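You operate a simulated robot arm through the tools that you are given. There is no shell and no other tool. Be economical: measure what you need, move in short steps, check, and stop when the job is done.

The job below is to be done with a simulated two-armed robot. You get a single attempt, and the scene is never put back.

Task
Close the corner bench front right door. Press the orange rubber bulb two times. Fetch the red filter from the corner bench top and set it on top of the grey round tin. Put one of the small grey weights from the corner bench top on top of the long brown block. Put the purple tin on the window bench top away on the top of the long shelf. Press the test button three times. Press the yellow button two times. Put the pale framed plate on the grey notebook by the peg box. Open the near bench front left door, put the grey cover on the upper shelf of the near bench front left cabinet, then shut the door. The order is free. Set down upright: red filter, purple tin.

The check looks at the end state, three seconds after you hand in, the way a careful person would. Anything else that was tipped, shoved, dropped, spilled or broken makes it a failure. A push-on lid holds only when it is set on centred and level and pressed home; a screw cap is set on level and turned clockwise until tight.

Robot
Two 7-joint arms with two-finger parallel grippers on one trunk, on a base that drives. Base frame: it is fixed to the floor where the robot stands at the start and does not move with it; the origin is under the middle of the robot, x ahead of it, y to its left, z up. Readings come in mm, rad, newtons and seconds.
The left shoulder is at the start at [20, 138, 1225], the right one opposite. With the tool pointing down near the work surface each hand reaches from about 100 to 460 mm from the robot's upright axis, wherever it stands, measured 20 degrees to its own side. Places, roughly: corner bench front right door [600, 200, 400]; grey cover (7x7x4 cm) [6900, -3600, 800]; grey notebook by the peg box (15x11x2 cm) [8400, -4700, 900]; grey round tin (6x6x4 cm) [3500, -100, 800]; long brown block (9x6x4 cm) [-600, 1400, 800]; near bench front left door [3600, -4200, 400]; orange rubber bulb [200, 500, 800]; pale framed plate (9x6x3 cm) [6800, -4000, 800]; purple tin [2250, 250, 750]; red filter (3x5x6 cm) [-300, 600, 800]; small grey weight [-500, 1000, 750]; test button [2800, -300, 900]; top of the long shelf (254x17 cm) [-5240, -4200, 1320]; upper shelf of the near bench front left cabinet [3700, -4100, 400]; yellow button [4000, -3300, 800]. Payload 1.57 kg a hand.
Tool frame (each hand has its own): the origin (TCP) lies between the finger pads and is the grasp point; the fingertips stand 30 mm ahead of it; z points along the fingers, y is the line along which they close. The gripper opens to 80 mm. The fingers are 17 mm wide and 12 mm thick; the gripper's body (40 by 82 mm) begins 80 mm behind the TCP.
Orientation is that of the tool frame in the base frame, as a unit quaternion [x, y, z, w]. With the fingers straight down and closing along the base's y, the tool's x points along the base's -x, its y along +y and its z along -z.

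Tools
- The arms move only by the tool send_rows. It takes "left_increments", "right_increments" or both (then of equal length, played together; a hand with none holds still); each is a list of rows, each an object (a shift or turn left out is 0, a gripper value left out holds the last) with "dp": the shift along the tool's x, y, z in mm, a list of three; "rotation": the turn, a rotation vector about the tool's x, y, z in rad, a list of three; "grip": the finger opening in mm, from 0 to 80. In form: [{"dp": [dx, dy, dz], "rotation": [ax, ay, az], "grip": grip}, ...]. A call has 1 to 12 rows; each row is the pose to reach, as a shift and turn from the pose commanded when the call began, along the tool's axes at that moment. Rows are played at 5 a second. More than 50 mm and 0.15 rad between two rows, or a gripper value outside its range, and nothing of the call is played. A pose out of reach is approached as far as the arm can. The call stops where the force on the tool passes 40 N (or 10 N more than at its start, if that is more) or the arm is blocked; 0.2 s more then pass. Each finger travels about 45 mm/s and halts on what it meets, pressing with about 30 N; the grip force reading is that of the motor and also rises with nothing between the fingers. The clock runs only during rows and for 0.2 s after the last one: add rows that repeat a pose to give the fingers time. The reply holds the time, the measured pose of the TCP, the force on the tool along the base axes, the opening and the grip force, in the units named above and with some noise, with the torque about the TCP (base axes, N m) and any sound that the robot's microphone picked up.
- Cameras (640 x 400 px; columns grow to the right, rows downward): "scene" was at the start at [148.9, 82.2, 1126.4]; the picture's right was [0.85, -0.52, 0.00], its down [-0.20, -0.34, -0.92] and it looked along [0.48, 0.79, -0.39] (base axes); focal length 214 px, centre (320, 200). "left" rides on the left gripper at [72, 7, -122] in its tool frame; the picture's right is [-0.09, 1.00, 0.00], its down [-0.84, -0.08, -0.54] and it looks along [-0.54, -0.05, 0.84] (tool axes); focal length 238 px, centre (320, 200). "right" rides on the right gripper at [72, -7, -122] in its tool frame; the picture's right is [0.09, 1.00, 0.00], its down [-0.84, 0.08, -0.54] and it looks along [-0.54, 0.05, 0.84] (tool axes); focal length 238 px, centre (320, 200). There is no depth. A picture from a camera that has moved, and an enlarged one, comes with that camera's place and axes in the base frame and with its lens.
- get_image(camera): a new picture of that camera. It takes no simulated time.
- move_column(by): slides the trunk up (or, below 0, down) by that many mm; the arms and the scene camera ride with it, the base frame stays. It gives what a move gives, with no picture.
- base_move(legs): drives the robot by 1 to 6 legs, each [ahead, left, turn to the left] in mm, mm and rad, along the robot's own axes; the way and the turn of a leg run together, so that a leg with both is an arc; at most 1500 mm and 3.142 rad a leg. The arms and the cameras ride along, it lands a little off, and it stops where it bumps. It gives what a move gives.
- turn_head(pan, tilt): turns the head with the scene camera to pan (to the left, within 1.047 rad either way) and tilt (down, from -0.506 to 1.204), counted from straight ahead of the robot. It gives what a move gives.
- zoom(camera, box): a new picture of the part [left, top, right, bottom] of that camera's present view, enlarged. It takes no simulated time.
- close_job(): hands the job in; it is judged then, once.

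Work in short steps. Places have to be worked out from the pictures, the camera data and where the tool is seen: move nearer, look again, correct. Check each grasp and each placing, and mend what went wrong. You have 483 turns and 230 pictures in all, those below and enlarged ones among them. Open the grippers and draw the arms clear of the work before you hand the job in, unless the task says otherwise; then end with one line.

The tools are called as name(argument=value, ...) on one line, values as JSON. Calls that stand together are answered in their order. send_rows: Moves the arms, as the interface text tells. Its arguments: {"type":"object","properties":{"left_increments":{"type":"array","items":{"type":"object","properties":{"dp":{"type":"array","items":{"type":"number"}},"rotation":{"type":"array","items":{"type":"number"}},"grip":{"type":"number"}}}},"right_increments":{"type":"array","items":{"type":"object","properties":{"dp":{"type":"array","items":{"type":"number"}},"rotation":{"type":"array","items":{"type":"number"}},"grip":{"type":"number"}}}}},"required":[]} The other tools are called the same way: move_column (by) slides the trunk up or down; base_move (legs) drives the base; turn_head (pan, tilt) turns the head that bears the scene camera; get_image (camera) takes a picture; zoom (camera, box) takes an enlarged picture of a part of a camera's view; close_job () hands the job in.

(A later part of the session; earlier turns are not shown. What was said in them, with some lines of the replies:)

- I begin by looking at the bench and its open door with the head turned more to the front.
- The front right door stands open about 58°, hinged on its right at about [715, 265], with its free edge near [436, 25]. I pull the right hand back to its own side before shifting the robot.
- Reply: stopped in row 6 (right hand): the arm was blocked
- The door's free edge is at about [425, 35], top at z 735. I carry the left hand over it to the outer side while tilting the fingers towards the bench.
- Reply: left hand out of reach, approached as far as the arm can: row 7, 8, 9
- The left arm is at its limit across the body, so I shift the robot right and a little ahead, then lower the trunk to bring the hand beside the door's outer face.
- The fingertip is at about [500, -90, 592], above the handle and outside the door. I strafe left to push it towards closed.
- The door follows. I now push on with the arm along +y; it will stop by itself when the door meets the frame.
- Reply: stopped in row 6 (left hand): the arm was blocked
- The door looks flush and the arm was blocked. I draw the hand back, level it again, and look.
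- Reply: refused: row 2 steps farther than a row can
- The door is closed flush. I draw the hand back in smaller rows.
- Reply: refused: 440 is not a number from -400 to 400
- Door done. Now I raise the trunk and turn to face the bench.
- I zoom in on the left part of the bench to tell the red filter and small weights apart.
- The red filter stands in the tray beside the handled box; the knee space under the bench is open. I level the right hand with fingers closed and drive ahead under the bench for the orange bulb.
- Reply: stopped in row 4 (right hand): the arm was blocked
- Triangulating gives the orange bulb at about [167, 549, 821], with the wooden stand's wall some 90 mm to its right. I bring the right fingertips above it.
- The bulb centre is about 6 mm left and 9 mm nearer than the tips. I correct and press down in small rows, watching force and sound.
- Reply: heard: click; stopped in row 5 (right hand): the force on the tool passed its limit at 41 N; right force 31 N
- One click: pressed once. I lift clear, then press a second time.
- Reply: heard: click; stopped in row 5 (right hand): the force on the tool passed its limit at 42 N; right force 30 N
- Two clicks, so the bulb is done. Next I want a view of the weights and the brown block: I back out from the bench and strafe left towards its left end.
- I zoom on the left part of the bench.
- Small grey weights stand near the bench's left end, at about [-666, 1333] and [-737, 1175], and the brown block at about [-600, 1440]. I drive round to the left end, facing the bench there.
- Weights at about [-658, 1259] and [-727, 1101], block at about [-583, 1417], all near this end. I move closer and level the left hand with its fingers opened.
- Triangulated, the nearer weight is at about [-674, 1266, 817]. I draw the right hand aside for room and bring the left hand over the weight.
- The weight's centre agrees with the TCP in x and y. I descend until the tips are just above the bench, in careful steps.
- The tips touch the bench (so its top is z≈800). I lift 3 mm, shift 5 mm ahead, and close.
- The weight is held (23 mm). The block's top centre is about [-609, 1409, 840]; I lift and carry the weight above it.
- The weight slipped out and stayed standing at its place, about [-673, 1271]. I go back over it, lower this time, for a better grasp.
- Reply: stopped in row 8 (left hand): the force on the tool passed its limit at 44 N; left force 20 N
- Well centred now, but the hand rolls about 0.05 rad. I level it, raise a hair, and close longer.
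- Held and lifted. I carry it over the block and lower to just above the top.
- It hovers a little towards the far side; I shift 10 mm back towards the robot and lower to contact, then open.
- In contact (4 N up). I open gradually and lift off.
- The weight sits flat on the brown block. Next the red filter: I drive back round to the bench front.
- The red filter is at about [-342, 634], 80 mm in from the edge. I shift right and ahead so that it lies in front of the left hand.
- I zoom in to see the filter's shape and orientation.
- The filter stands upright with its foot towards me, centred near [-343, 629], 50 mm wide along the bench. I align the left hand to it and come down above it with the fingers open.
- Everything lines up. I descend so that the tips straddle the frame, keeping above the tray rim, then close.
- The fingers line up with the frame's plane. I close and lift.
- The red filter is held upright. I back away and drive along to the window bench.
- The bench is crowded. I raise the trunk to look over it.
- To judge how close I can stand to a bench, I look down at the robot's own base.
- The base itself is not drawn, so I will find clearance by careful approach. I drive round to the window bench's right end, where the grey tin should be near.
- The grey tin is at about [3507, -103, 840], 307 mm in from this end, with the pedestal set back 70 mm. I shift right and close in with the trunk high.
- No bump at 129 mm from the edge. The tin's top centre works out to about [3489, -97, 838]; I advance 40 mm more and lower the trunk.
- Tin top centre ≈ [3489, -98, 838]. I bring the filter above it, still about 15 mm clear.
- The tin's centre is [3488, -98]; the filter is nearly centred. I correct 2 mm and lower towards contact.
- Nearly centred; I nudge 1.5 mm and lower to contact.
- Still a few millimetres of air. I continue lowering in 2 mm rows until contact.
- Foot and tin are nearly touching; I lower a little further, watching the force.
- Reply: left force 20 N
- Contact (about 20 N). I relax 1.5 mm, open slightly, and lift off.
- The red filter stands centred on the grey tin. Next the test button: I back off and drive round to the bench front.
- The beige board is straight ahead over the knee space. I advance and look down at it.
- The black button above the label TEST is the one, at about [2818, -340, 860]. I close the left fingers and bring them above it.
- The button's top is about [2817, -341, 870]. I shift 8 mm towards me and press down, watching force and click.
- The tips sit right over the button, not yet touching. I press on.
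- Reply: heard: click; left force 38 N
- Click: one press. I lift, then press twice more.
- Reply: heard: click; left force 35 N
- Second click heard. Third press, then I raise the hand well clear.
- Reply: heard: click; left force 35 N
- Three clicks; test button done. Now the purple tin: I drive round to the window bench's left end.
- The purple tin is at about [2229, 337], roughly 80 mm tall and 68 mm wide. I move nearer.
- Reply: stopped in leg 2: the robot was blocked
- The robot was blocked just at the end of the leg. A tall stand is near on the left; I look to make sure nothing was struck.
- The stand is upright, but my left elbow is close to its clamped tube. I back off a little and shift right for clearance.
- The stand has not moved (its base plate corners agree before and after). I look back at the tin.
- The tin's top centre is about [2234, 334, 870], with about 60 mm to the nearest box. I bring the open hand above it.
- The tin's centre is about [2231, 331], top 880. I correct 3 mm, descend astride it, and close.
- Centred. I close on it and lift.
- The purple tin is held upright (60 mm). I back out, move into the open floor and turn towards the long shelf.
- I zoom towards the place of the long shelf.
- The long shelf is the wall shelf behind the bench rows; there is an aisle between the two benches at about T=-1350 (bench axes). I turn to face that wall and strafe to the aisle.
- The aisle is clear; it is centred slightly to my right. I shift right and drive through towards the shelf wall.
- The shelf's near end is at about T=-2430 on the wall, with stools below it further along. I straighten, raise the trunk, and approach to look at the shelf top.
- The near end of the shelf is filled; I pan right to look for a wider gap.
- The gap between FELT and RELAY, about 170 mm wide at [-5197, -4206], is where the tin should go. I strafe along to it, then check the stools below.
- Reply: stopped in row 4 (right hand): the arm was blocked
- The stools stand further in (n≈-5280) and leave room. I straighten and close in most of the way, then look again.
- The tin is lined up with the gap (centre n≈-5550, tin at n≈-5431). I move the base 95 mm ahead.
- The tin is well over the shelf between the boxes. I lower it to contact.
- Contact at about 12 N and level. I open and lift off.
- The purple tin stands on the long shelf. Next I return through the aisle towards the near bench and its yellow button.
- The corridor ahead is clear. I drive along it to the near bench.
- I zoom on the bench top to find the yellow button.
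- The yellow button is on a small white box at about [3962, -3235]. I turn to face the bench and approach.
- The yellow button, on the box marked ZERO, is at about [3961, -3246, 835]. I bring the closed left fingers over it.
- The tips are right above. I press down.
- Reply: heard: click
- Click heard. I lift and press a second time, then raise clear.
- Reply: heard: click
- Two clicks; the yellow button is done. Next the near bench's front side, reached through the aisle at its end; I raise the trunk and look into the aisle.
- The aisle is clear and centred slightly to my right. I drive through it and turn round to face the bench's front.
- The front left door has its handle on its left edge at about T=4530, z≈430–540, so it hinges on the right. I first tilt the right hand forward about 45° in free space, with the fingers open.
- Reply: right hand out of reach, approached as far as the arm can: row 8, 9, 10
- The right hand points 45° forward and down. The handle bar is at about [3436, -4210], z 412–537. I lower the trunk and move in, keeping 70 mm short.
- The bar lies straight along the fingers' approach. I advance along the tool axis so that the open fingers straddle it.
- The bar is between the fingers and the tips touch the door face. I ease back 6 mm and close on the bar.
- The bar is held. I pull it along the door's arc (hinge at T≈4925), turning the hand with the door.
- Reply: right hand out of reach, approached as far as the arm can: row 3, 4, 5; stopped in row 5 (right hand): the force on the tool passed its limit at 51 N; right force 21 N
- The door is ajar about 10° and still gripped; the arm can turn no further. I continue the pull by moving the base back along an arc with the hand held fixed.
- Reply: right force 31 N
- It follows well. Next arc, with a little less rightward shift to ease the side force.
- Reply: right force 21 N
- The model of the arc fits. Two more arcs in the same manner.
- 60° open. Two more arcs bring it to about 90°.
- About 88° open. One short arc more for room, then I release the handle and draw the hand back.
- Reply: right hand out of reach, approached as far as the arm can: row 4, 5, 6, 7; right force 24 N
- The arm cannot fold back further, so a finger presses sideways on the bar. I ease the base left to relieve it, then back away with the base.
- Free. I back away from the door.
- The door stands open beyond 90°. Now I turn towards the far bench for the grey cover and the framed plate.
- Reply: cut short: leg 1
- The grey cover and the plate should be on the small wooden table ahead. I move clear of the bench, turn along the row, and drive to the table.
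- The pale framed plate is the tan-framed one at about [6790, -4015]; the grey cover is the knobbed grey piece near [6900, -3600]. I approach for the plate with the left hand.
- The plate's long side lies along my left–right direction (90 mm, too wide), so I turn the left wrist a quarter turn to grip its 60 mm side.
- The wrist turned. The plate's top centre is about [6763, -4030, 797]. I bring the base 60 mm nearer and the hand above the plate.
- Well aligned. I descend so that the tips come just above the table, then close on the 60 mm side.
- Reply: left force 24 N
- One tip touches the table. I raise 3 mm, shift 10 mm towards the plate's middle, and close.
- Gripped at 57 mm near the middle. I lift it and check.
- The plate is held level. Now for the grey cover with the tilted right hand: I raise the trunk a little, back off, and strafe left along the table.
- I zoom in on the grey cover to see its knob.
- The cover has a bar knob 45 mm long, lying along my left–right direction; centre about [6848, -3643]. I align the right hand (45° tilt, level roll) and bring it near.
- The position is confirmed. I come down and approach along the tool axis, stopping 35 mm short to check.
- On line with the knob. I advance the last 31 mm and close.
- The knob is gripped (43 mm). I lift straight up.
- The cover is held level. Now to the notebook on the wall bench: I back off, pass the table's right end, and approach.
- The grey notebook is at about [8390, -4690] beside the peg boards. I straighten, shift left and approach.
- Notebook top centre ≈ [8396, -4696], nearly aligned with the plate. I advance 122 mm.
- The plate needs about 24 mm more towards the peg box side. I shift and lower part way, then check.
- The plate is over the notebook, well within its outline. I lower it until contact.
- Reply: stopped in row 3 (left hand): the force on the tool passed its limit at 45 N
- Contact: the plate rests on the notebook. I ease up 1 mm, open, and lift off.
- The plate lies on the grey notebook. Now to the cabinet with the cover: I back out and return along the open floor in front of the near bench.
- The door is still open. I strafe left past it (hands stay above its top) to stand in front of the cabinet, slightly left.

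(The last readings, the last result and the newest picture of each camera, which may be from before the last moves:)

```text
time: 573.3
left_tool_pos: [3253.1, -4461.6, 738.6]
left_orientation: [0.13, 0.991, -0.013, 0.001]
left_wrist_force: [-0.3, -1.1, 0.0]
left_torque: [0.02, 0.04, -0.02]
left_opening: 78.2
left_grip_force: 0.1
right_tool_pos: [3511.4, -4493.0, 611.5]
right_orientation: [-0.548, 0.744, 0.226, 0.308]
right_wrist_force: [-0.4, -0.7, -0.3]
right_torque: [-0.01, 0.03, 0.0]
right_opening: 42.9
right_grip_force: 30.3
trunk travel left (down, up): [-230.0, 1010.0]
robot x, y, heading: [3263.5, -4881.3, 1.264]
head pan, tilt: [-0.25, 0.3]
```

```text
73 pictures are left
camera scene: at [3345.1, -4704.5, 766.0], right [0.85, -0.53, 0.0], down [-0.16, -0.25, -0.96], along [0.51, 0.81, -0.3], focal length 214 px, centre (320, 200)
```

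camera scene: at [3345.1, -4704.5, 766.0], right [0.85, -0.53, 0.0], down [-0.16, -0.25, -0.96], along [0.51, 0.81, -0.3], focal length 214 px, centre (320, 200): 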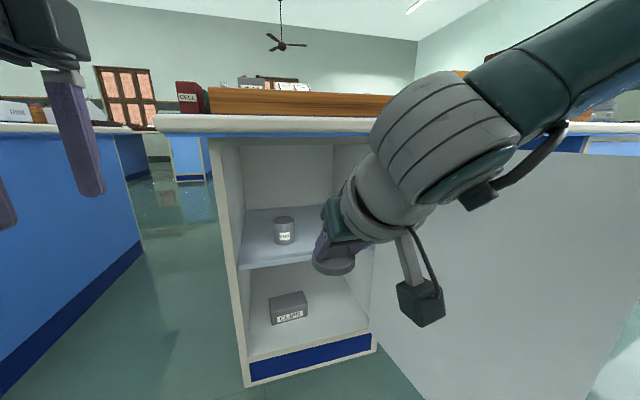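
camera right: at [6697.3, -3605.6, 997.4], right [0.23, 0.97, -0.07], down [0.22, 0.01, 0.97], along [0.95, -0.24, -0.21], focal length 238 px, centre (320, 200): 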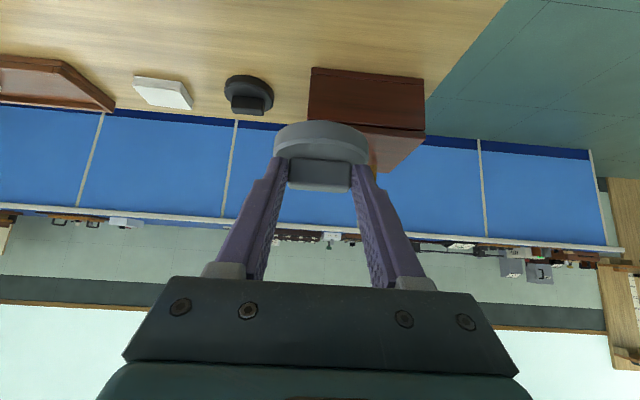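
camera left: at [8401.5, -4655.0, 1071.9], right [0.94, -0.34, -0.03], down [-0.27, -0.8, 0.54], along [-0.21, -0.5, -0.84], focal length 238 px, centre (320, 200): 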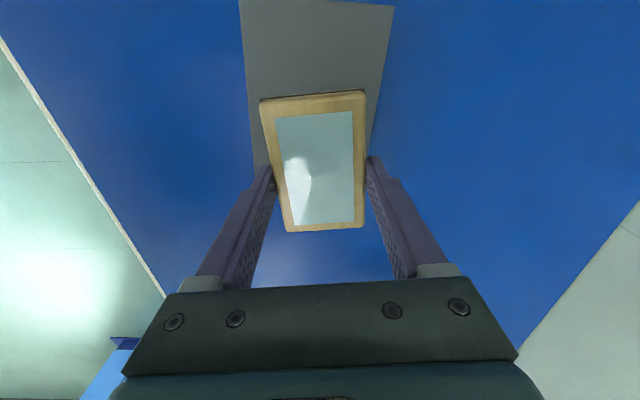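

The upper shelf is at z≈407, with a small tin on it at about T=4631, n=-2863. I lower the right hand with the arm (keeping the elbow high) and then move in to the right of that tin.

send_rows(right_increments=[{"dp": [30, 0, 30]}, {"dp": [60, 0, 60]}, {"dp": [90, 0, 90]}, {"dp": [90, 0, 90]}])

base_move(legs=[[0, -47, 0.008], [180, 0, 0]])

get_image(camera="scene")

get_image(camera="right")

```text
time: 574.3
left_tool_pos: [3254.6, -4460.3, 737.1]
left_orientation: [0.13, 0.991, -0.015, 0.001]
left_wrist_force: [0.3, 0.4, 0.5]
left_torque: [-0.01, -0.03, 0.01]
left_opening: 78.3
left_grip_force: 0.0
right_tool_pos: [3512.3, -4493.3, 483.2]
right_orientation: [-0.548, 0.744, 0.226, 0.307]
right_wrist_force: [0.6, 0.6, 0.1]
right_torque: [-0.02, 0.01, 0.04]
right_opening: 42.9
right_grip_force: 29.8
trunk travel left (down, up): [-230.0, 1010.0]
robot x, y, heading: [3267.3, -4882.7, 1.265]
head pan, tilt: [-0.25, 0.3]
```

```text
time: 576.3
left_tool_pos: [3347.4, -4303.6, 737.6]
left_orientation: [0.125, 0.992, -0.014, 0.001]
left_wrist_force: [0.1, -0.1, -0.5]
left_torque: [0.02, 0.0, 0.01]
left_opening: 77.9
left_grip_force: 0.0
right_tool_pos: [3604.1, -4333.4, 483.4]
right_orientation: [-0.552, 0.742, 0.227, 0.305]
right_wrist_force: [0.2, -0.2, -0.4]
right_torque: [-0.02, -0.02, 0.02]
right_opening: 42.8
right_grip_force: 30.0
trunk travel left (down, up): [-230.0, 1010.0]
robot x, y, heading: [3363.8, -4729.4, 1.27]
head pan, tilt: [-0.25, 0.3]
```

```text
72 pictures are left
camera scene: at [3440.7, -4546.4, 766.0], right [0.85, -0.52, 0.0], down [-0.15, -0.25, -0.96], along [0.5, 0.81, -0.3], focal length 214 px, centre (320, 200)
```

scene: 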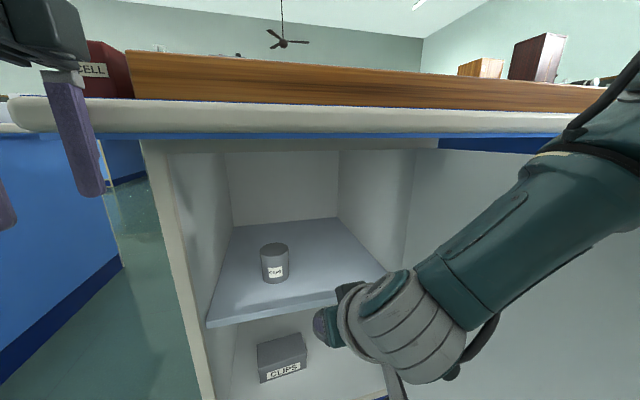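

```text
71 pictures are left
camera right: at [3570.9, -4467.6, 518.6], right [-0.97, 0.22, -0.07], down [-0.01, 0.22, 0.97], along [0.23, 0.95, -0.22], focal length 238 px, centre (320, 200)
```

right: 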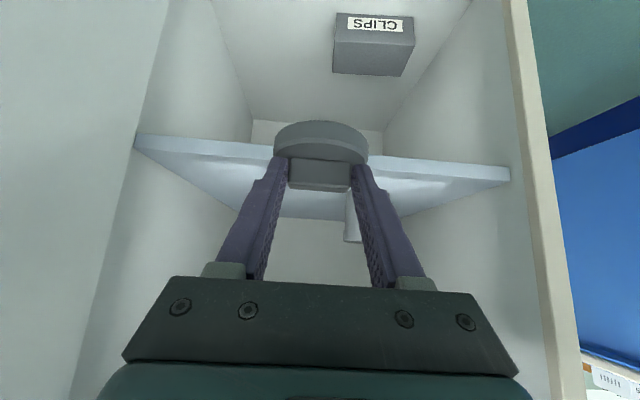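

The shelf top is nearer z≈428, so I raise the cover 18 mm; I also lift the left hand away from the bench corner before moving in.

send_rows(left_increments=[{"dp": [0, -25, -40]}, {"dp": [0, -50, -80]}, {"dp": [0, -75, -120]}, {"dp": [0, -100, -160]}, {"dp": [0, -120, -200]}, {"dp": [0, -120, -220]}], right_increments=[{"dp": [-6, 0, -6]}, {"dp": [-13, 0, -13]}, {"dp": [-13, 0, -13]}, {"dp": [-13, 0, -13]}, {"dp": [-13, 0, -13]}, {"dp": [-13, 0, -13]}])

base_move(legs=[[90, 0, 0]])

get_image(camera="scene")

get_image(camera="right")

```text
time: 577.0
left_tool_pos: [3330.4, -4366.0, 739.8]
left_orientation: [0.127, 0.983, -0.131, -0.025]
left_wrist_force: [0.8, 0.9, -0.6]
left_torque: [-0.03, 0.02, 0.0]
left_opening: 77.8
left_grip_force: 0.2
right_tool_pos: [3605.2, -4332.8, 500.1]
right_orientation: [-0.552, 0.741, 0.228, 0.307]
right_wrist_force: [0.4, 0.1, -1.6]
right_torque: [-0.03, 0.0, 0.0]
right_opening: 42.8
right_grip_force: 30.2
trunk travel left (down, up): [-230.0, 1010.0]
robot x, y, heading: [3361.6, -4725.4, 1.268]
head pan, tilt: [-0.25, 0.3]
stopped in row 3 (left hand): the arm was blocked; the commanded pose is now the measured one
```

```text
time: 578.1
left_tool_pos: [3347.9, -4305.9, 739.6]
left_orientation: [0.134, 0.98, -0.141, -0.029]
left_wrist_force: [-8.4, -20.3, 13.6]
left_torque: [2.05, -0.85, -0.12]
left_opening: 55.2
left_grip_force: 0.0
right_tool_pos: [3621.5, -4266.8, 498.2]
right_orientation: [-0.553, 0.741, 0.227, 0.304]
right_wrist_force: [0.3, 1.0, -0.5]
right_torque: [-0.02, 0.03, -0.03]
right_opening: 43.0
right_grip_force: 30.3
trunk travel left (down, up): [-230.0, 1010.0]
robot x, y, heading: [3381.9, -4651.3, 1.276]
head pan, tilt: [-0.25, 0.3]
stopped in leg 1: the force on the tool passed its limit at 46 N (the readings are from after the stop); the commanded pose is now the measured one
```

```text
70 pictures are left
camera scene: at [3459.7, -4481.2, 765.3], right [0.85, -0.52, 0.0], down [-0.16, -0.26, -0.95], along [0.5, 0.81, -0.3], focal length 214 px, centre (320, 200)
```

scene: 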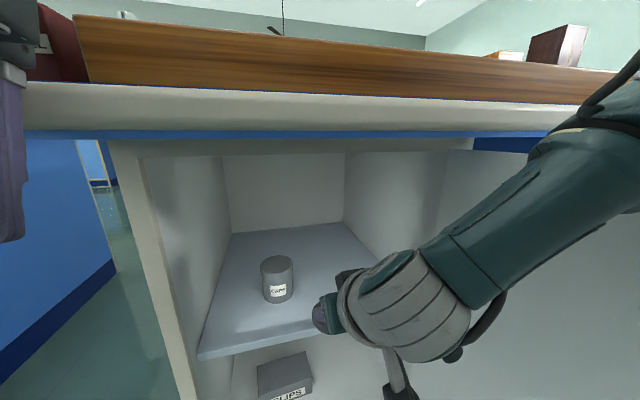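

```text
69 pictures are left
camera right: at [3589.0, -4402.3, 535.3], right [-0.97, 0.22, -0.06], down [-0.01, 0.23, 0.97], along [0.23, 0.95, -0.22], focal length 238 px, centre (320, 200)
```

right: 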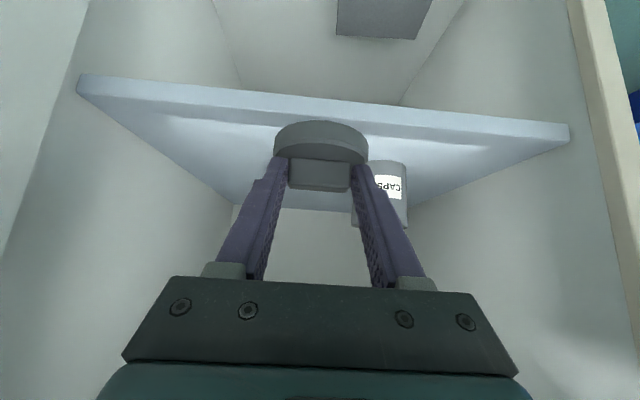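

My left fingers touched the bench edge. I back off and swing the left hand out to the left, into the aisle.

base_move(legs=[[-90, 0, 0]])

send_rows(left_increments=[{"dp": [35, 0, 0], "grip": 0}, {"dp": [70, 0, 0]}, {"dp": [105, 0, 0]}, {"dp": [140, 0, 0]}, {"dp": [165, 0, 0]}, {"dp": [165, 0, 0]}])

get_image(camera="scene")

```text
time: 579.2
left_tool_pos: [3324.0, -4387.0, 739.0]
left_orientation: [0.131, 0.981, -0.137, -0.028]
left_wrist_force: [-0.5, 0.5, 0.5]
left_torque: [0.02, 0.0, 0.0]
left_opening: 78.3
left_grip_force: 0.0
right_tool_pos: [3598.7, -4347.8, 501.3]
right_orientation: [-0.554, 0.74, 0.23, 0.306]
right_wrist_force: [0.7, 0.6, -0.9]
right_torque: [0.01, -0.03, 0.02]
right_opening: 42.5
right_grip_force: 30.1
trunk travel left (down, up): [-230.0, 1010.0]
robot x, y, heading: [3355.7, -4745.3, 1.269]
head pan, tilt: [-0.25, 0.3]
```

```text
time: 580.8
left_tool_pos: [3163.9, -4357.5, 713.1]
left_orientation: [0.135, 0.972, -0.189, -0.042]
left_wrist_force: [0.3, -0.6, -0.3]
left_torque: [0.02, 0.01, 0.01]
left_opening: 0.1
left_grip_force: 21.5
right_tool_pos: [3597.3, -4348.1, 500.6]
right_orientation: [-0.552, 0.741, 0.229, 0.306]
right_wrist_force: [0.3, 0.6, 0.1]
right_torque: [0.03, 0.0, 0.03]
right_opening: 42.8
right_grip_force: 30.2
trunk travel left (down, up): [-230.0, 1010.0]
robot x, y, heading: [3356.3, -4739.4, 1.273]
head pan, tilt: [-0.25, 0.3]
stopped in row 6 (left hand): the arm was blocked; the commanded pose is now the measured one
```

```text
68 pictures are left
camera scene: at [3435.0, -4563.2, 766.0], right [0.85, -0.52, 0.0], down [-0.15, -0.25, -0.96], along [0.5, 0.81, -0.3], focal length 214 px, centre (320, 200)
```

scene: 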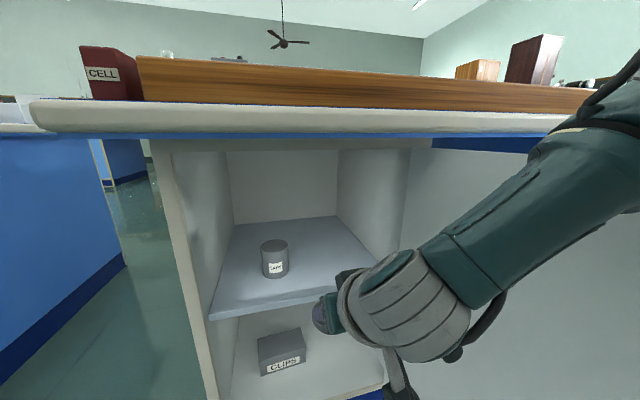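

The left hand is clear. I move in 150 mm with the cover above the shelf.

base_move(legs=[[150, 0, 0]])

get_image(camera="right")

get_image(camera="scene")

```text
time: 582.1
left_tool_pos: [3208.0, -4215.6, 713.0]
left_orientation: [0.136, 0.972, -0.188, -0.042]
left_wrist_force: [0.7, 0.6, -0.2]
left_torque: [-0.01, -0.01, -0.01]
left_opening: 0.0
left_grip_force: 20.9
right_tool_pos: [3641.5, -4206.8, 500.9]
right_orientation: [-0.553, 0.74, 0.228, 0.306]
right_wrist_force: [0.2, -0.9, -1.4]
right_torque: [-0.05, 0.03, 0.0]
right_opening: 42.8
right_grip_force: 30.0
trunk travel left (down, up): [-230.0, 1010.0]
robot x, y, heading: [3396.5, -4602.8, 1.273]
head pan, tilt: [-0.25, 0.3]
```

```text
67 pictures are left
camera right: at [3608.8, -4341.3, 536.4], right [-0.97, 0.22, -0.06], down [-0.01, 0.22, 0.97], along [0.23, 0.95, -0.21], focal length 238 px, centre (320, 200)
```

right: 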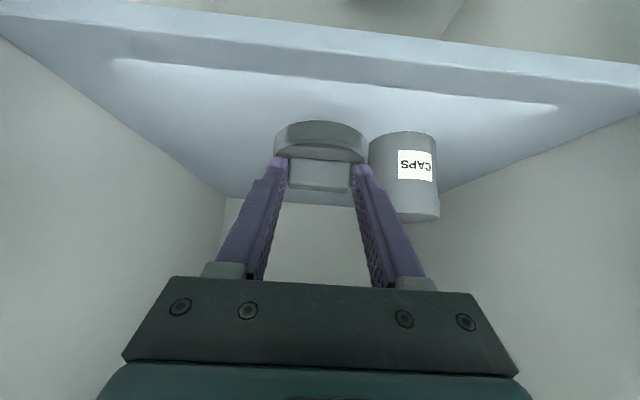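

```text
66 pictures are left
camera scene: at [3479.0, -4421.1, 766.0], right [0.85, -0.52, 0.0], down [-0.15, -0.25, -0.96], along [0.5, 0.81, -0.3], focal length 214 px, centre (320, 200)
```

scene: 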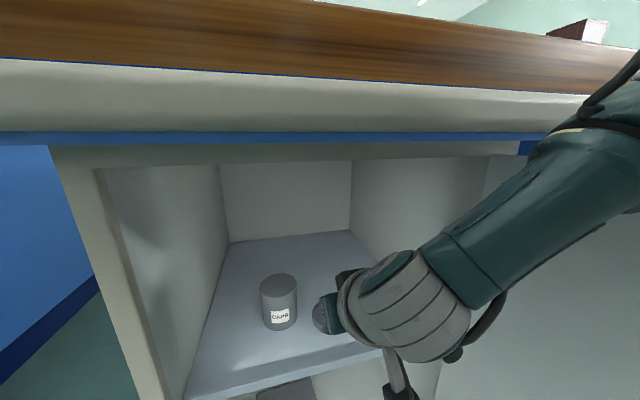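

The cover is over the shelf. I shift 15 mm right and 22 mm deeper for clearance from the small tin, then lower gradually.

base_move(legs=[[22, -15, 0]])

send_rows(right_increments=[{"dp": [7, 0, 7]}, {"dp": [13, 0, 13]}, {"dp": [16, 0, 16]}, {"dp": [16, 0, 16]}])

get_image(camera="right")

```text
time: 583.0
left_tool_pos: [3224.9, -4205.1, 710.8]
left_orientation: [0.136, 0.971, -0.19, -0.042]
left_wrist_force: [-0.3, 0.4, -0.3]
left_torque: [0.0, 0.01, -0.02]
left_opening: 0.0
left_grip_force: 21.0
right_tool_pos: [3661.7, -4196.6, 498.1]
right_orientation: [-0.553, 0.741, 0.227, 0.304]
right_wrist_force: [0.1, 0.7, 0.5]
right_torque: [-0.04, 0.01, -0.01]
right_opening: 42.7
right_grip_force: 30.4
trunk travel left (down, up): [-230.0, 1010.0]
robot x, y, heading: [3420.6, -4584.7, 1.275]
head pan, tilt: [-0.25, 0.3]
```

```text
time: 584.0
left_tool_pos: [3227.5, -4201.4, 711.6]
left_orientation: [0.136, 0.971, -0.19, -0.042]
left_wrist_force: [0.0, 0.3, 0.2]
left_torque: [-0.01, -0.03, 0.0]
left_opening: 0.1
left_grip_force: 21.2
right_tool_pos: [3663.1, -4194.0, 476.7]
right_orientation: [-0.553, 0.741, 0.227, 0.305]
right_wrist_force: [0.4, 0.8, -1.2]
right_torque: [0.01, 0.0, 0.01]
right_opening: 42.9
right_grip_force: 30.3
trunk travel left (down, up): [-230.0, 1010.0]
robot x, y, heading: [3422.5, -4583.4, 1.275]
head pan, tilt: [-0.25, 0.3]
```

```text
65 pictures are left
camera right: at [3630.4, -4328.1, 513.0], right [-0.97, 0.22, -0.07], down [-0.01, 0.23, 0.97], along [0.23, 0.95, -0.22], focal length 238 px, centre (320, 200)
```

right: 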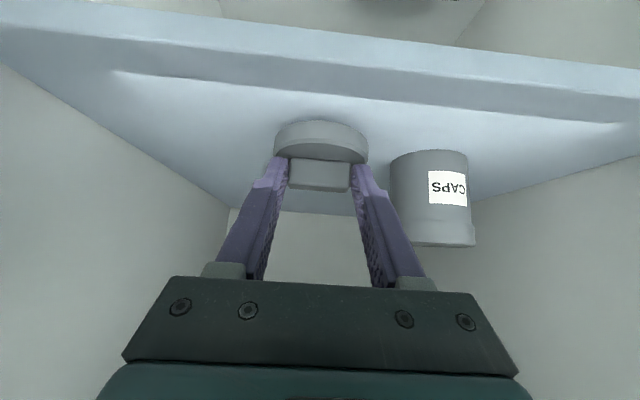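

No contact yet; I continue lowering carefully.

send_rows(right_increments=[{"dp": [2.5, 0, 2.5]}, {"dp": [5, 0, 5]}, {"dp": [7, 0, 7]}, {"dp": [7, 0, 7]}])

send_rows(right_increments=[{"dp": [1.5, 0, 1.5]}, {"dp": [3, 0, 3]}, {"dp": [3, 0, 3]}])

```text
time: 585.0
left_tool_pos: [3228.1, -4204.2, 710.4]
left_orientation: [0.135, 0.971, -0.191, -0.042]
left_wrist_force: [-0.1, -0.2, 0.1]
left_torque: [0.05, 0.01, -0.03]
left_opening: 0.2
left_grip_force: 22.0
right_tool_pos: [3664.8, -4197.8, 467.1]
right_orientation: [-0.553, 0.741, 0.227, 0.307]
right_wrist_force: [-0.3, 1.9, 7.7]
right_torque: [0.43, 0.13, 0.03]
right_opening: 42.6
right_grip_force: 30.0
trunk travel left (down, up): [-230.0, 1010.0]
robot x, y, heading: [3420.4, -4579.5, 1.271]
head pan, tilt: [-0.25, 0.3]
```

```text
time: 585.5
left_tool_pos: [3228.0, -4205.1, 709.8]
left_orientation: [0.137, 0.971, -0.191, -0.042]
left_wrist_force: [0.5, 0.0, -1.3]
left_torque: [0.03, -0.03, 0.02]
left_opening: 0.0
left_grip_force: 21.5
right_tool_pos: [3664.3, -4196.8, 466.3]
right_orientation: [-0.553, 0.739, 0.229, 0.308]
right_wrist_force: [0.6, -4.4, 12.3]
right_torque: [-0.12, 0.02, -0.01]
right_opening: 42.9
right_grip_force: 30.4
trunk travel left (down, up): [-230.0, 1010.0]
robot x, y, heading: [3420.8, -4582.1, 1.27]
head pan, tilt: [-0.25, 0.3]
stopped in row 2 (right hand): the force on the tool passed its limit at 45 N (the readings are from after the stop); the commanded pose is now the measured one
```

The cover rests on the shelf. I open, draw back along the tool axis, then back the base out.

send_rows(right_increments=[{"dp": [-0.7, 0, -0.7], "grip": 50}, {"dp": [-0.7, 0, -0.7], "grip": 58}, {"dp": [-0.7, 0, -0.7], "grip": 58}, {"dp": [0, 0, -20]}, {"dp": [0, 0, -45]}, {"dp": [0, 0, -45]}])

get_image(camera="right")

```text
time: 587.0
left_tool_pos: [3223.4, -4203.0, 712.2]
left_orientation: [0.134, 0.971, -0.191, -0.045]
left_wrist_force: [0.1, 0.0, 0.0]
left_torque: [0.01, -0.01, 0.01]
left_opening: 0.1
left_grip_force: 21.4
right_tool_pos: [3648.1, -4225.4, 497.6]
right_orientation: [-0.553, 0.74, 0.231, 0.306]
right_wrist_force: [0.2, 0.1, 0.1]
right_torque: [0.0, 0.01, 0.01]
right_opening: 58.0
right_grip_force: 0.1
trunk travel left (down, up): [-230.0, 1010.0]
robot x, y, heading: [3420.9, -4576.7, 1.271]
head pan, tilt: [-0.25, 0.3]
```

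```text
64 pictures are left
camera right: at [3615.3, -4360.3, 532.7], right [-0.97, 0.22, -0.06], down [-0.01, 0.22, 0.98], along [0.23, 0.95, -0.21], focal length 238 px, centre (320, 200)
```

right: 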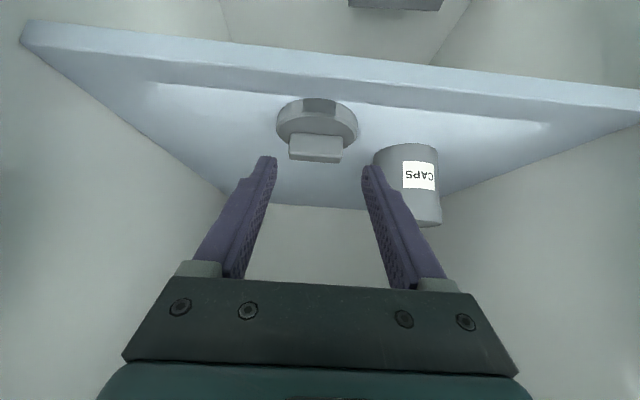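

The cover sits flat on the upper shelf. I back out, close the fingers, raise to a pushing height, and move round to the door's outer side.

base_move(legs=[[-520, 0, 0]])

move_column(by=125)

send_rows(right_increments=[{"grip": 0}, {"grip": 0}, {"grip": 0}, {"grip": 0}, {"grip": 0}, {"grip": 0}])

turn_head(pan=-0.4, tilt=0.45)

get_image(camera="scene")

```text
time: 590.0
left_tool_pos: [3071.9, -4701.8, 713.8]
left_orientation: [0.135, 0.972, -0.189, -0.042]
left_wrist_force: [-0.4, 0.8, 0.0]
left_torque: [0.01, -0.06, -0.02]
left_opening: 0.0
left_grip_force: 21.1
right_tool_pos: [3499.3, -4723.1, 499.7]
right_orientation: [-0.552, 0.739, 0.231, 0.309]
right_wrist_force: [-0.7, 0.7, -0.3]
right_torque: [0.0, -0.02, 0.0]
right_opening: 57.7
right_grip_force: 0.0
trunk travel left (down, up): [-230.0, 1010.0]
robot x, y, heading: [3268.5, -5085.1, 1.274]
head pan, tilt: [-0.25, 0.3]
```

```text
time: 591.5
left_tool_pos: [3071.6, -4701.7, 837.7]
left_orientation: [0.135, 0.972, -0.189, -0.042]
left_wrist_force: [-0.6, -0.2, 0.4]
left_torque: [-0.02, 0.01, 0.0]
left_opening: 0.0
left_grip_force: 21.7
right_tool_pos: [3499.7, -4724.0, 624.0]
right_orientation: [-0.552, 0.739, 0.231, 0.309]
right_wrist_force: [-0.7, 0.3, -0.1]
right_torque: [0.02, -0.01, -0.01]
right_opening: 58.1
right_grip_force: 0.2
trunk travel left (down, up): [-355.0, 885.0]
robot x, y, heading: [3261.6, -5084.2, 1.273]
head pan, tilt: [-0.25, 0.3]
```

```text
time: 593.0
left_tool_pos: [3072.9, -4701.5, 837.8]
left_orientation: [0.136, 0.972, -0.189, -0.043]
left_wrist_force: [-0.4, 0.8, -0.2]
left_torque: [-0.02, 0.02, -0.02]
left_opening: 0.0
left_grip_force: 22.0
right_tool_pos: [3500.0, -4723.5, 624.5]
right_orientation: [-0.552, 0.739, 0.231, 0.31]
right_wrist_force: [-1.6, -0.2, 0.5]
right_torque: [0.01, -0.02, 0.02]
right_opening: 0.2
right_grip_force: 21.2
trunk travel left (down, up): [-355.0, 885.0]
robot x, y, heading: [3265.1, -5086.7, 1.273]
head pan, tilt: [-0.25, 0.3]
```

```text
time: 593.6
left_tool_pos: [3073.4, -4701.6, 837.3]
left_orientation: [0.136, 0.972, -0.188, -0.043]
left_wrist_force: [1.2, 0.5, -1.1]
left_torque: [0.01, 0.05, -0.01]
left_opening: 0.0
left_grip_force: 21.4
right_tool_pos: [3499.3, -4723.2, 624.7]
right_orientation: [-0.552, 0.739, 0.231, 0.31]
right_wrist_force: [-0.4, 0.5, 0.2]
right_torque: [0.0, 0.03, 0.02]
right_opening: 0.0
right_grip_force: 21.0
trunk travel left (down, up): [-355.0, 885.0]
robot x, y, heading: [3266.7, -5081.7, 1.277]
head pan, tilt: [-0.4, 0.45]
```

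```text
63 pictures are left
camera scene: at [3355.1, -4916.7, 877.1], right [0.77, -0.64, 0.0], down [-0.28, -0.33, -0.9], along [0.58, 0.69, -0.43], focal length 214 px, centre (320, 200)
```

scene: 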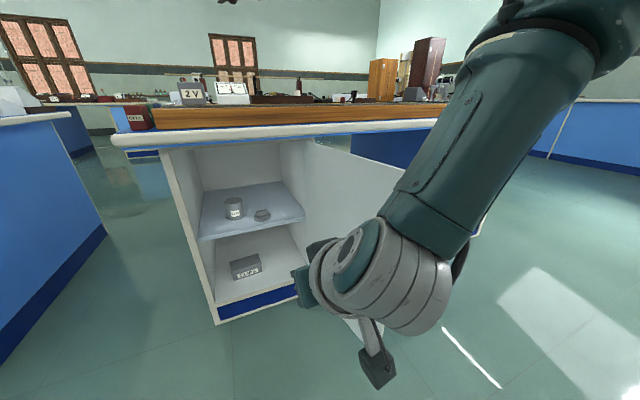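

The cover stands beside the small tin. Now I pass round the door's free edge to its outer side.

base_move(legs=[[0, -410, 0], [135, 0, 0]])

turn_head(pan=0, tilt=0.6)

get_image(camera="scene")

```text
time: 597.1
left_tool_pos: [3498.0, -4689.2, 838.2]
left_orientation: [0.131, 0.973, -0.188, -0.041]
left_wrist_force: [-0.3, -0.1, 0.3]
left_torque: [0.0, 0.02, -0.02]
left_opening: 0.2
left_grip_force: 21.3
right_tool_pos: [3925.1, -4708.1, 623.7]
right_orientation: [-0.556, 0.737, 0.232, 0.308]
right_wrist_force: [0.5, 0.9, -0.1]
right_torque: [-0.07, -0.02, -0.03]
right_opening: 0.1
right_grip_force: 20.5
trunk travel left (down, up): [-355.0, 885.0]
robot x, y, heading: [3696.0, -5072.3, 1.281]
head pan, tilt: [-0.4, 0.45]
```

```text
time: 598.0
left_tool_pos: [3499.1, -4691.2, 838.0]
left_orientation: [0.131, 0.972, -0.188, -0.042]
left_wrist_force: [-0.2, 0.4, 0.3]
left_torque: [0.0, 0.02, 0.01]
left_opening: 0.0
left_grip_force: 21.1
right_tool_pos: [3924.5, -4708.1, 624.8]
right_orientation: [-0.555, 0.737, 0.232, 0.308]
right_wrist_force: [-0.7, 1.0, -0.5]
right_torque: [-0.02, -0.02, 0.01]
right_opening: 0.2
right_grip_force: 21.3
trunk travel left (down, up): [-355.0, 885.0]
robot x, y, heading: [3695.1, -5070.5, 1.284]
head pan, tilt: [0.0, 0.6]
```

```text
62 pictures are left
camera scene: at [3749.8, -4889.2, 863.6], right [0.96, -0.29, 0.0], down [-0.16, -0.54, -0.83], along [0.24, 0.79, -0.56], focal length 214 px, centre (320, 200)
```

scene: 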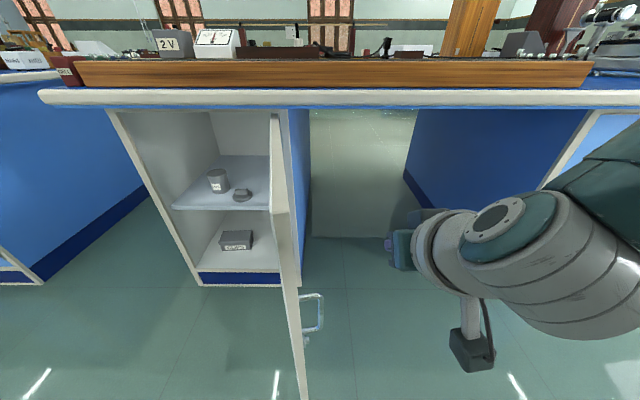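

The hand is on the door's outer side. I strafe left and follow the door's arc with the base to swing it shut.

base_move(legs=[[0, 250, 0], [40, 125, 0], [88, 104, 0]])

get_image(camera="scene")

```text
time: 601.6
left_tool_pos: [3072.7, -4432.3, 837.9]
left_orientation: [0.128, 0.973, -0.188, -0.041]
left_wrist_force: [0.3, -0.4, 0.0]
left_torque: [-0.01, 0.01, 0.02]
left_opening: 0.1
left_grip_force: 21.5
right_tool_pos: [3500.0, -4448.6, 625.3]
right_orientation: [-0.557, 0.735, 0.233, 0.308]
right_wrist_force: [-0.6, 0.4, -0.1]
right_torque: [-0.01, -0.03, -0.02]
right_opening: 0.1
right_grip_force: 21.5
trunk travel left (down, up): [-355.0, 885.0]
robot x, y, heading: [3271.3, -4813.6, 1.287]
head pan, tilt: [0.0, 0.6]
```

```text
61 pictures are left
camera scene: at [3325.2, -4630.1, 863.6], right [0.96, -0.28, 0.0], down [-0.16, -0.54, -0.83], along [0.23, 0.79, -0.56], focal length 214 px, centre (320, 200)
```

scene: 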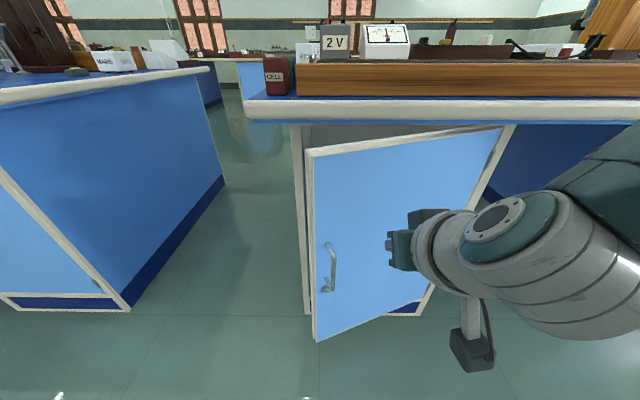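

Nearly shut. I push straight ahead to close it fully.

base_move(legs=[[160, 30, 0]])

base_move(legs=[[70, 0, 0]])

get_image(camera="scene")

```text
time: 603.0
left_tool_pos: [3089.1, -4271.4, 838.0]
left_orientation: [0.129, 0.973, -0.189, -0.041]
left_wrist_force: [0.3, 0.6, -0.6]
left_torque: [-0.02, -0.01, -0.01]
left_opening: 0.0
left_grip_force: 21.0
right_tool_pos: [3515.9, -4288.8, 623.7]
right_orientation: [-0.556, 0.736, 0.233, 0.308]
right_wrist_force: [-0.3, -0.6, 0.4]
right_torque: [0.03, 0.02, 0.0]
right_opening: 0.0
right_grip_force: 21.5
trunk travel left (down, up): [-355.0, 885.0]
robot x, y, heading: [3284.7, -4651.8, 1.284]
head pan, tilt: [0.0, 0.6]
```

```text
time: 604.1
left_tool_pos: [3107.5, -4216.6, 835.8]
left_orientation: [0.131, 0.972, -0.191, -0.042]
left_wrist_force: [0.4, 0.0, 0.6]
left_torque: [0.01, 0.02, -0.01]
left_opening: 0.0
left_grip_force: 21.5
right_tool_pos: [3524.7, -4251.0, 611.2]
right_orientation: [-0.566, 0.743, 0.221, 0.281]
right_wrist_force: [-4.6, -18.6, -0.1]
right_torque: [-0.25, 0.35, -0.03]
right_opening: 0.0
right_grip_force: 21.2
trunk travel left (down, up): [-355.0, 885.0]
robot x, y, heading: [3306.7, -4592.5, 1.281]
head pan, tilt: [0.0, 0.6]
stopped in leg 1: the force on the tool passed its limit at 100 N (the readings are from after the stop); the commanded pose is now the measured one
```

```text
60 pictures are left
camera scene: at [3359.3, -4415.3, 862.7], right [0.96, -0.29, 0.0], down [-0.16, -0.55, -0.82], along [0.24, 0.79, -0.57], focal length 214 px, centre (320, 200)
```

scene: 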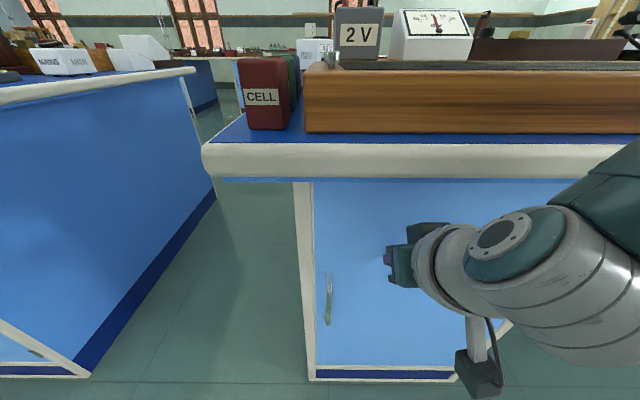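

The door met its frame. I back off and check that it stays flush.

base_move(legs=[[-250, 0, 0]])

get_image(camera="scene")

zoom(camera="scene", box=[240, 80, 540, 360])

```text
time: 605.9
left_tool_pos: [3037.8, -4449.9, 838.2]
left_orientation: [0.129, 0.973, -0.189, -0.042]
left_wrist_force: [-0.3, -0.3, 0.1]
left_torque: [-0.02, -0.01, 0.02]
left_opening: 0.0
left_grip_force: 22.1
right_tool_pos: [3457.2, -4476.7, 615.4]
right_orientation: [-0.565, 0.74, 0.225, 0.287]
right_wrist_force: [-0.6, 0.4, -0.1]
right_torque: [-0.01, 0.03, 0.01]
right_opening: 0.0
right_grip_force: 21.3
trunk travel left (down, up): [-355.0, 885.0]
robot x, y, heading: [3237.9, -4834.0, 1.285]
head pan, tilt: [0.0, 0.6]
```

```text
59 pictures are left
camera scene: at [3289.3, -4647.5, 863.5], right [0.96, -0.28, 0.0], down [-0.16, -0.54, -0.82], along [0.23, 0.79, -0.57], focal length 214 px, centre (320, 200)
```

scene: 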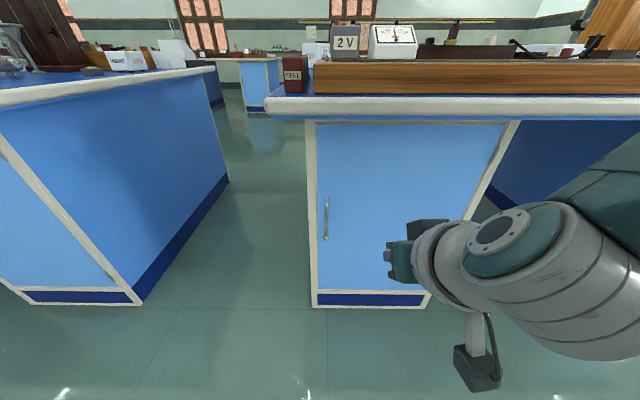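

```text
1.43 times, centred on (390, 220) of scene
camera zoom: at [3289.3, -4647.5, 863.5], right [0.96, -0.28, 0.0], down [-0.16, -0.54, -0.82], along [0.23, 0.79, -0.57], focal length 306 px, centre (220, 171)
```

zoom: 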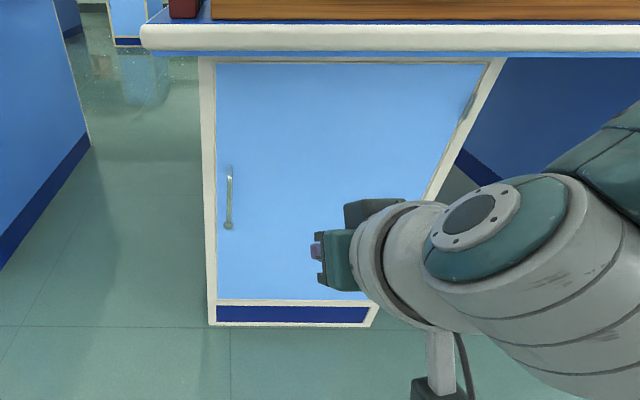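

The door is shut flush. All items are done; I open both grippers in free space.

send_rows(left_increments=[{"grip": 60}, {"grip": 60}, {"grip": 60}, {"grip": 60}, {"grip": 60}, {"grip": 60}, {"grip": 60}], right_increments=[{"grip": 60}, {"grip": 60}, {"grip": 60}, {"grip": 60}, {"grip": 60}, {"grip": 60}, {"grip": 60}])

base_move(legs=[[-200, 0, 0]])

```text
time: 607.5
left_tool_pos: [3037.8, -4448.9, 837.1]
left_orientation: [0.13, 0.973, -0.189, -0.041]
left_wrist_force: [-0.2, 0.1, 0.8]
left_torque: [0.02, 0.01, 0.02]
left_opening: 60.1
left_grip_force: 0.1
right_tool_pos: [3456.0, -4476.1, 615.4]
right_orientation: [-0.565, 0.739, 0.227, 0.288]
right_wrist_force: [0.4, 0.0, 0.4]
right_torque: [-0.02, 0.0, 0.01]
right_opening: 59.8
right_grip_force: 0.1
trunk travel left (down, up): [-355.0, 885.0]
robot x, y, heading: [3236.9, -4831.5, 1.285]
head pan, tilt: [0.0, 0.6]
```

```text
time: 609.1
left_tool_pos: [2979.7, -4641.2, 837.1]
left_orientation: [0.129, 0.972, -0.191, -0.041]
left_wrist_force: [0.2, -0.7, 0.4]
left_torque: [0.0, -0.01, 0.0]
left_opening: 60.2
left_grip_force: 0.0
right_tool_pos: [3399.9, -4669.2, 615.5]
right_orientation: [-0.564, 0.74, 0.226, 0.288]
right_wrist_force: [-0.5, -1.3, 0.7]
right_torque: [0.03, 0.0, -0.01]
right_opening: 59.9
right_grip_force: 0.1
trunk travel left (down, up): [-355.0, 885.0]
robot x, y, heading: [3176.1, -5022.4, 1.284]
head pan, tilt: [0.0, 0.6]
```

Both grippers are open and the arms are clear of the work, so I hand the job in.

close_job()

```text
The job is handed in.
```

All nine items are done and the job is handed in; I know of no tipped, dropped or broken item, but the notebook slid a few mm as I set the plate down, and I bumped benches lightly while driving.
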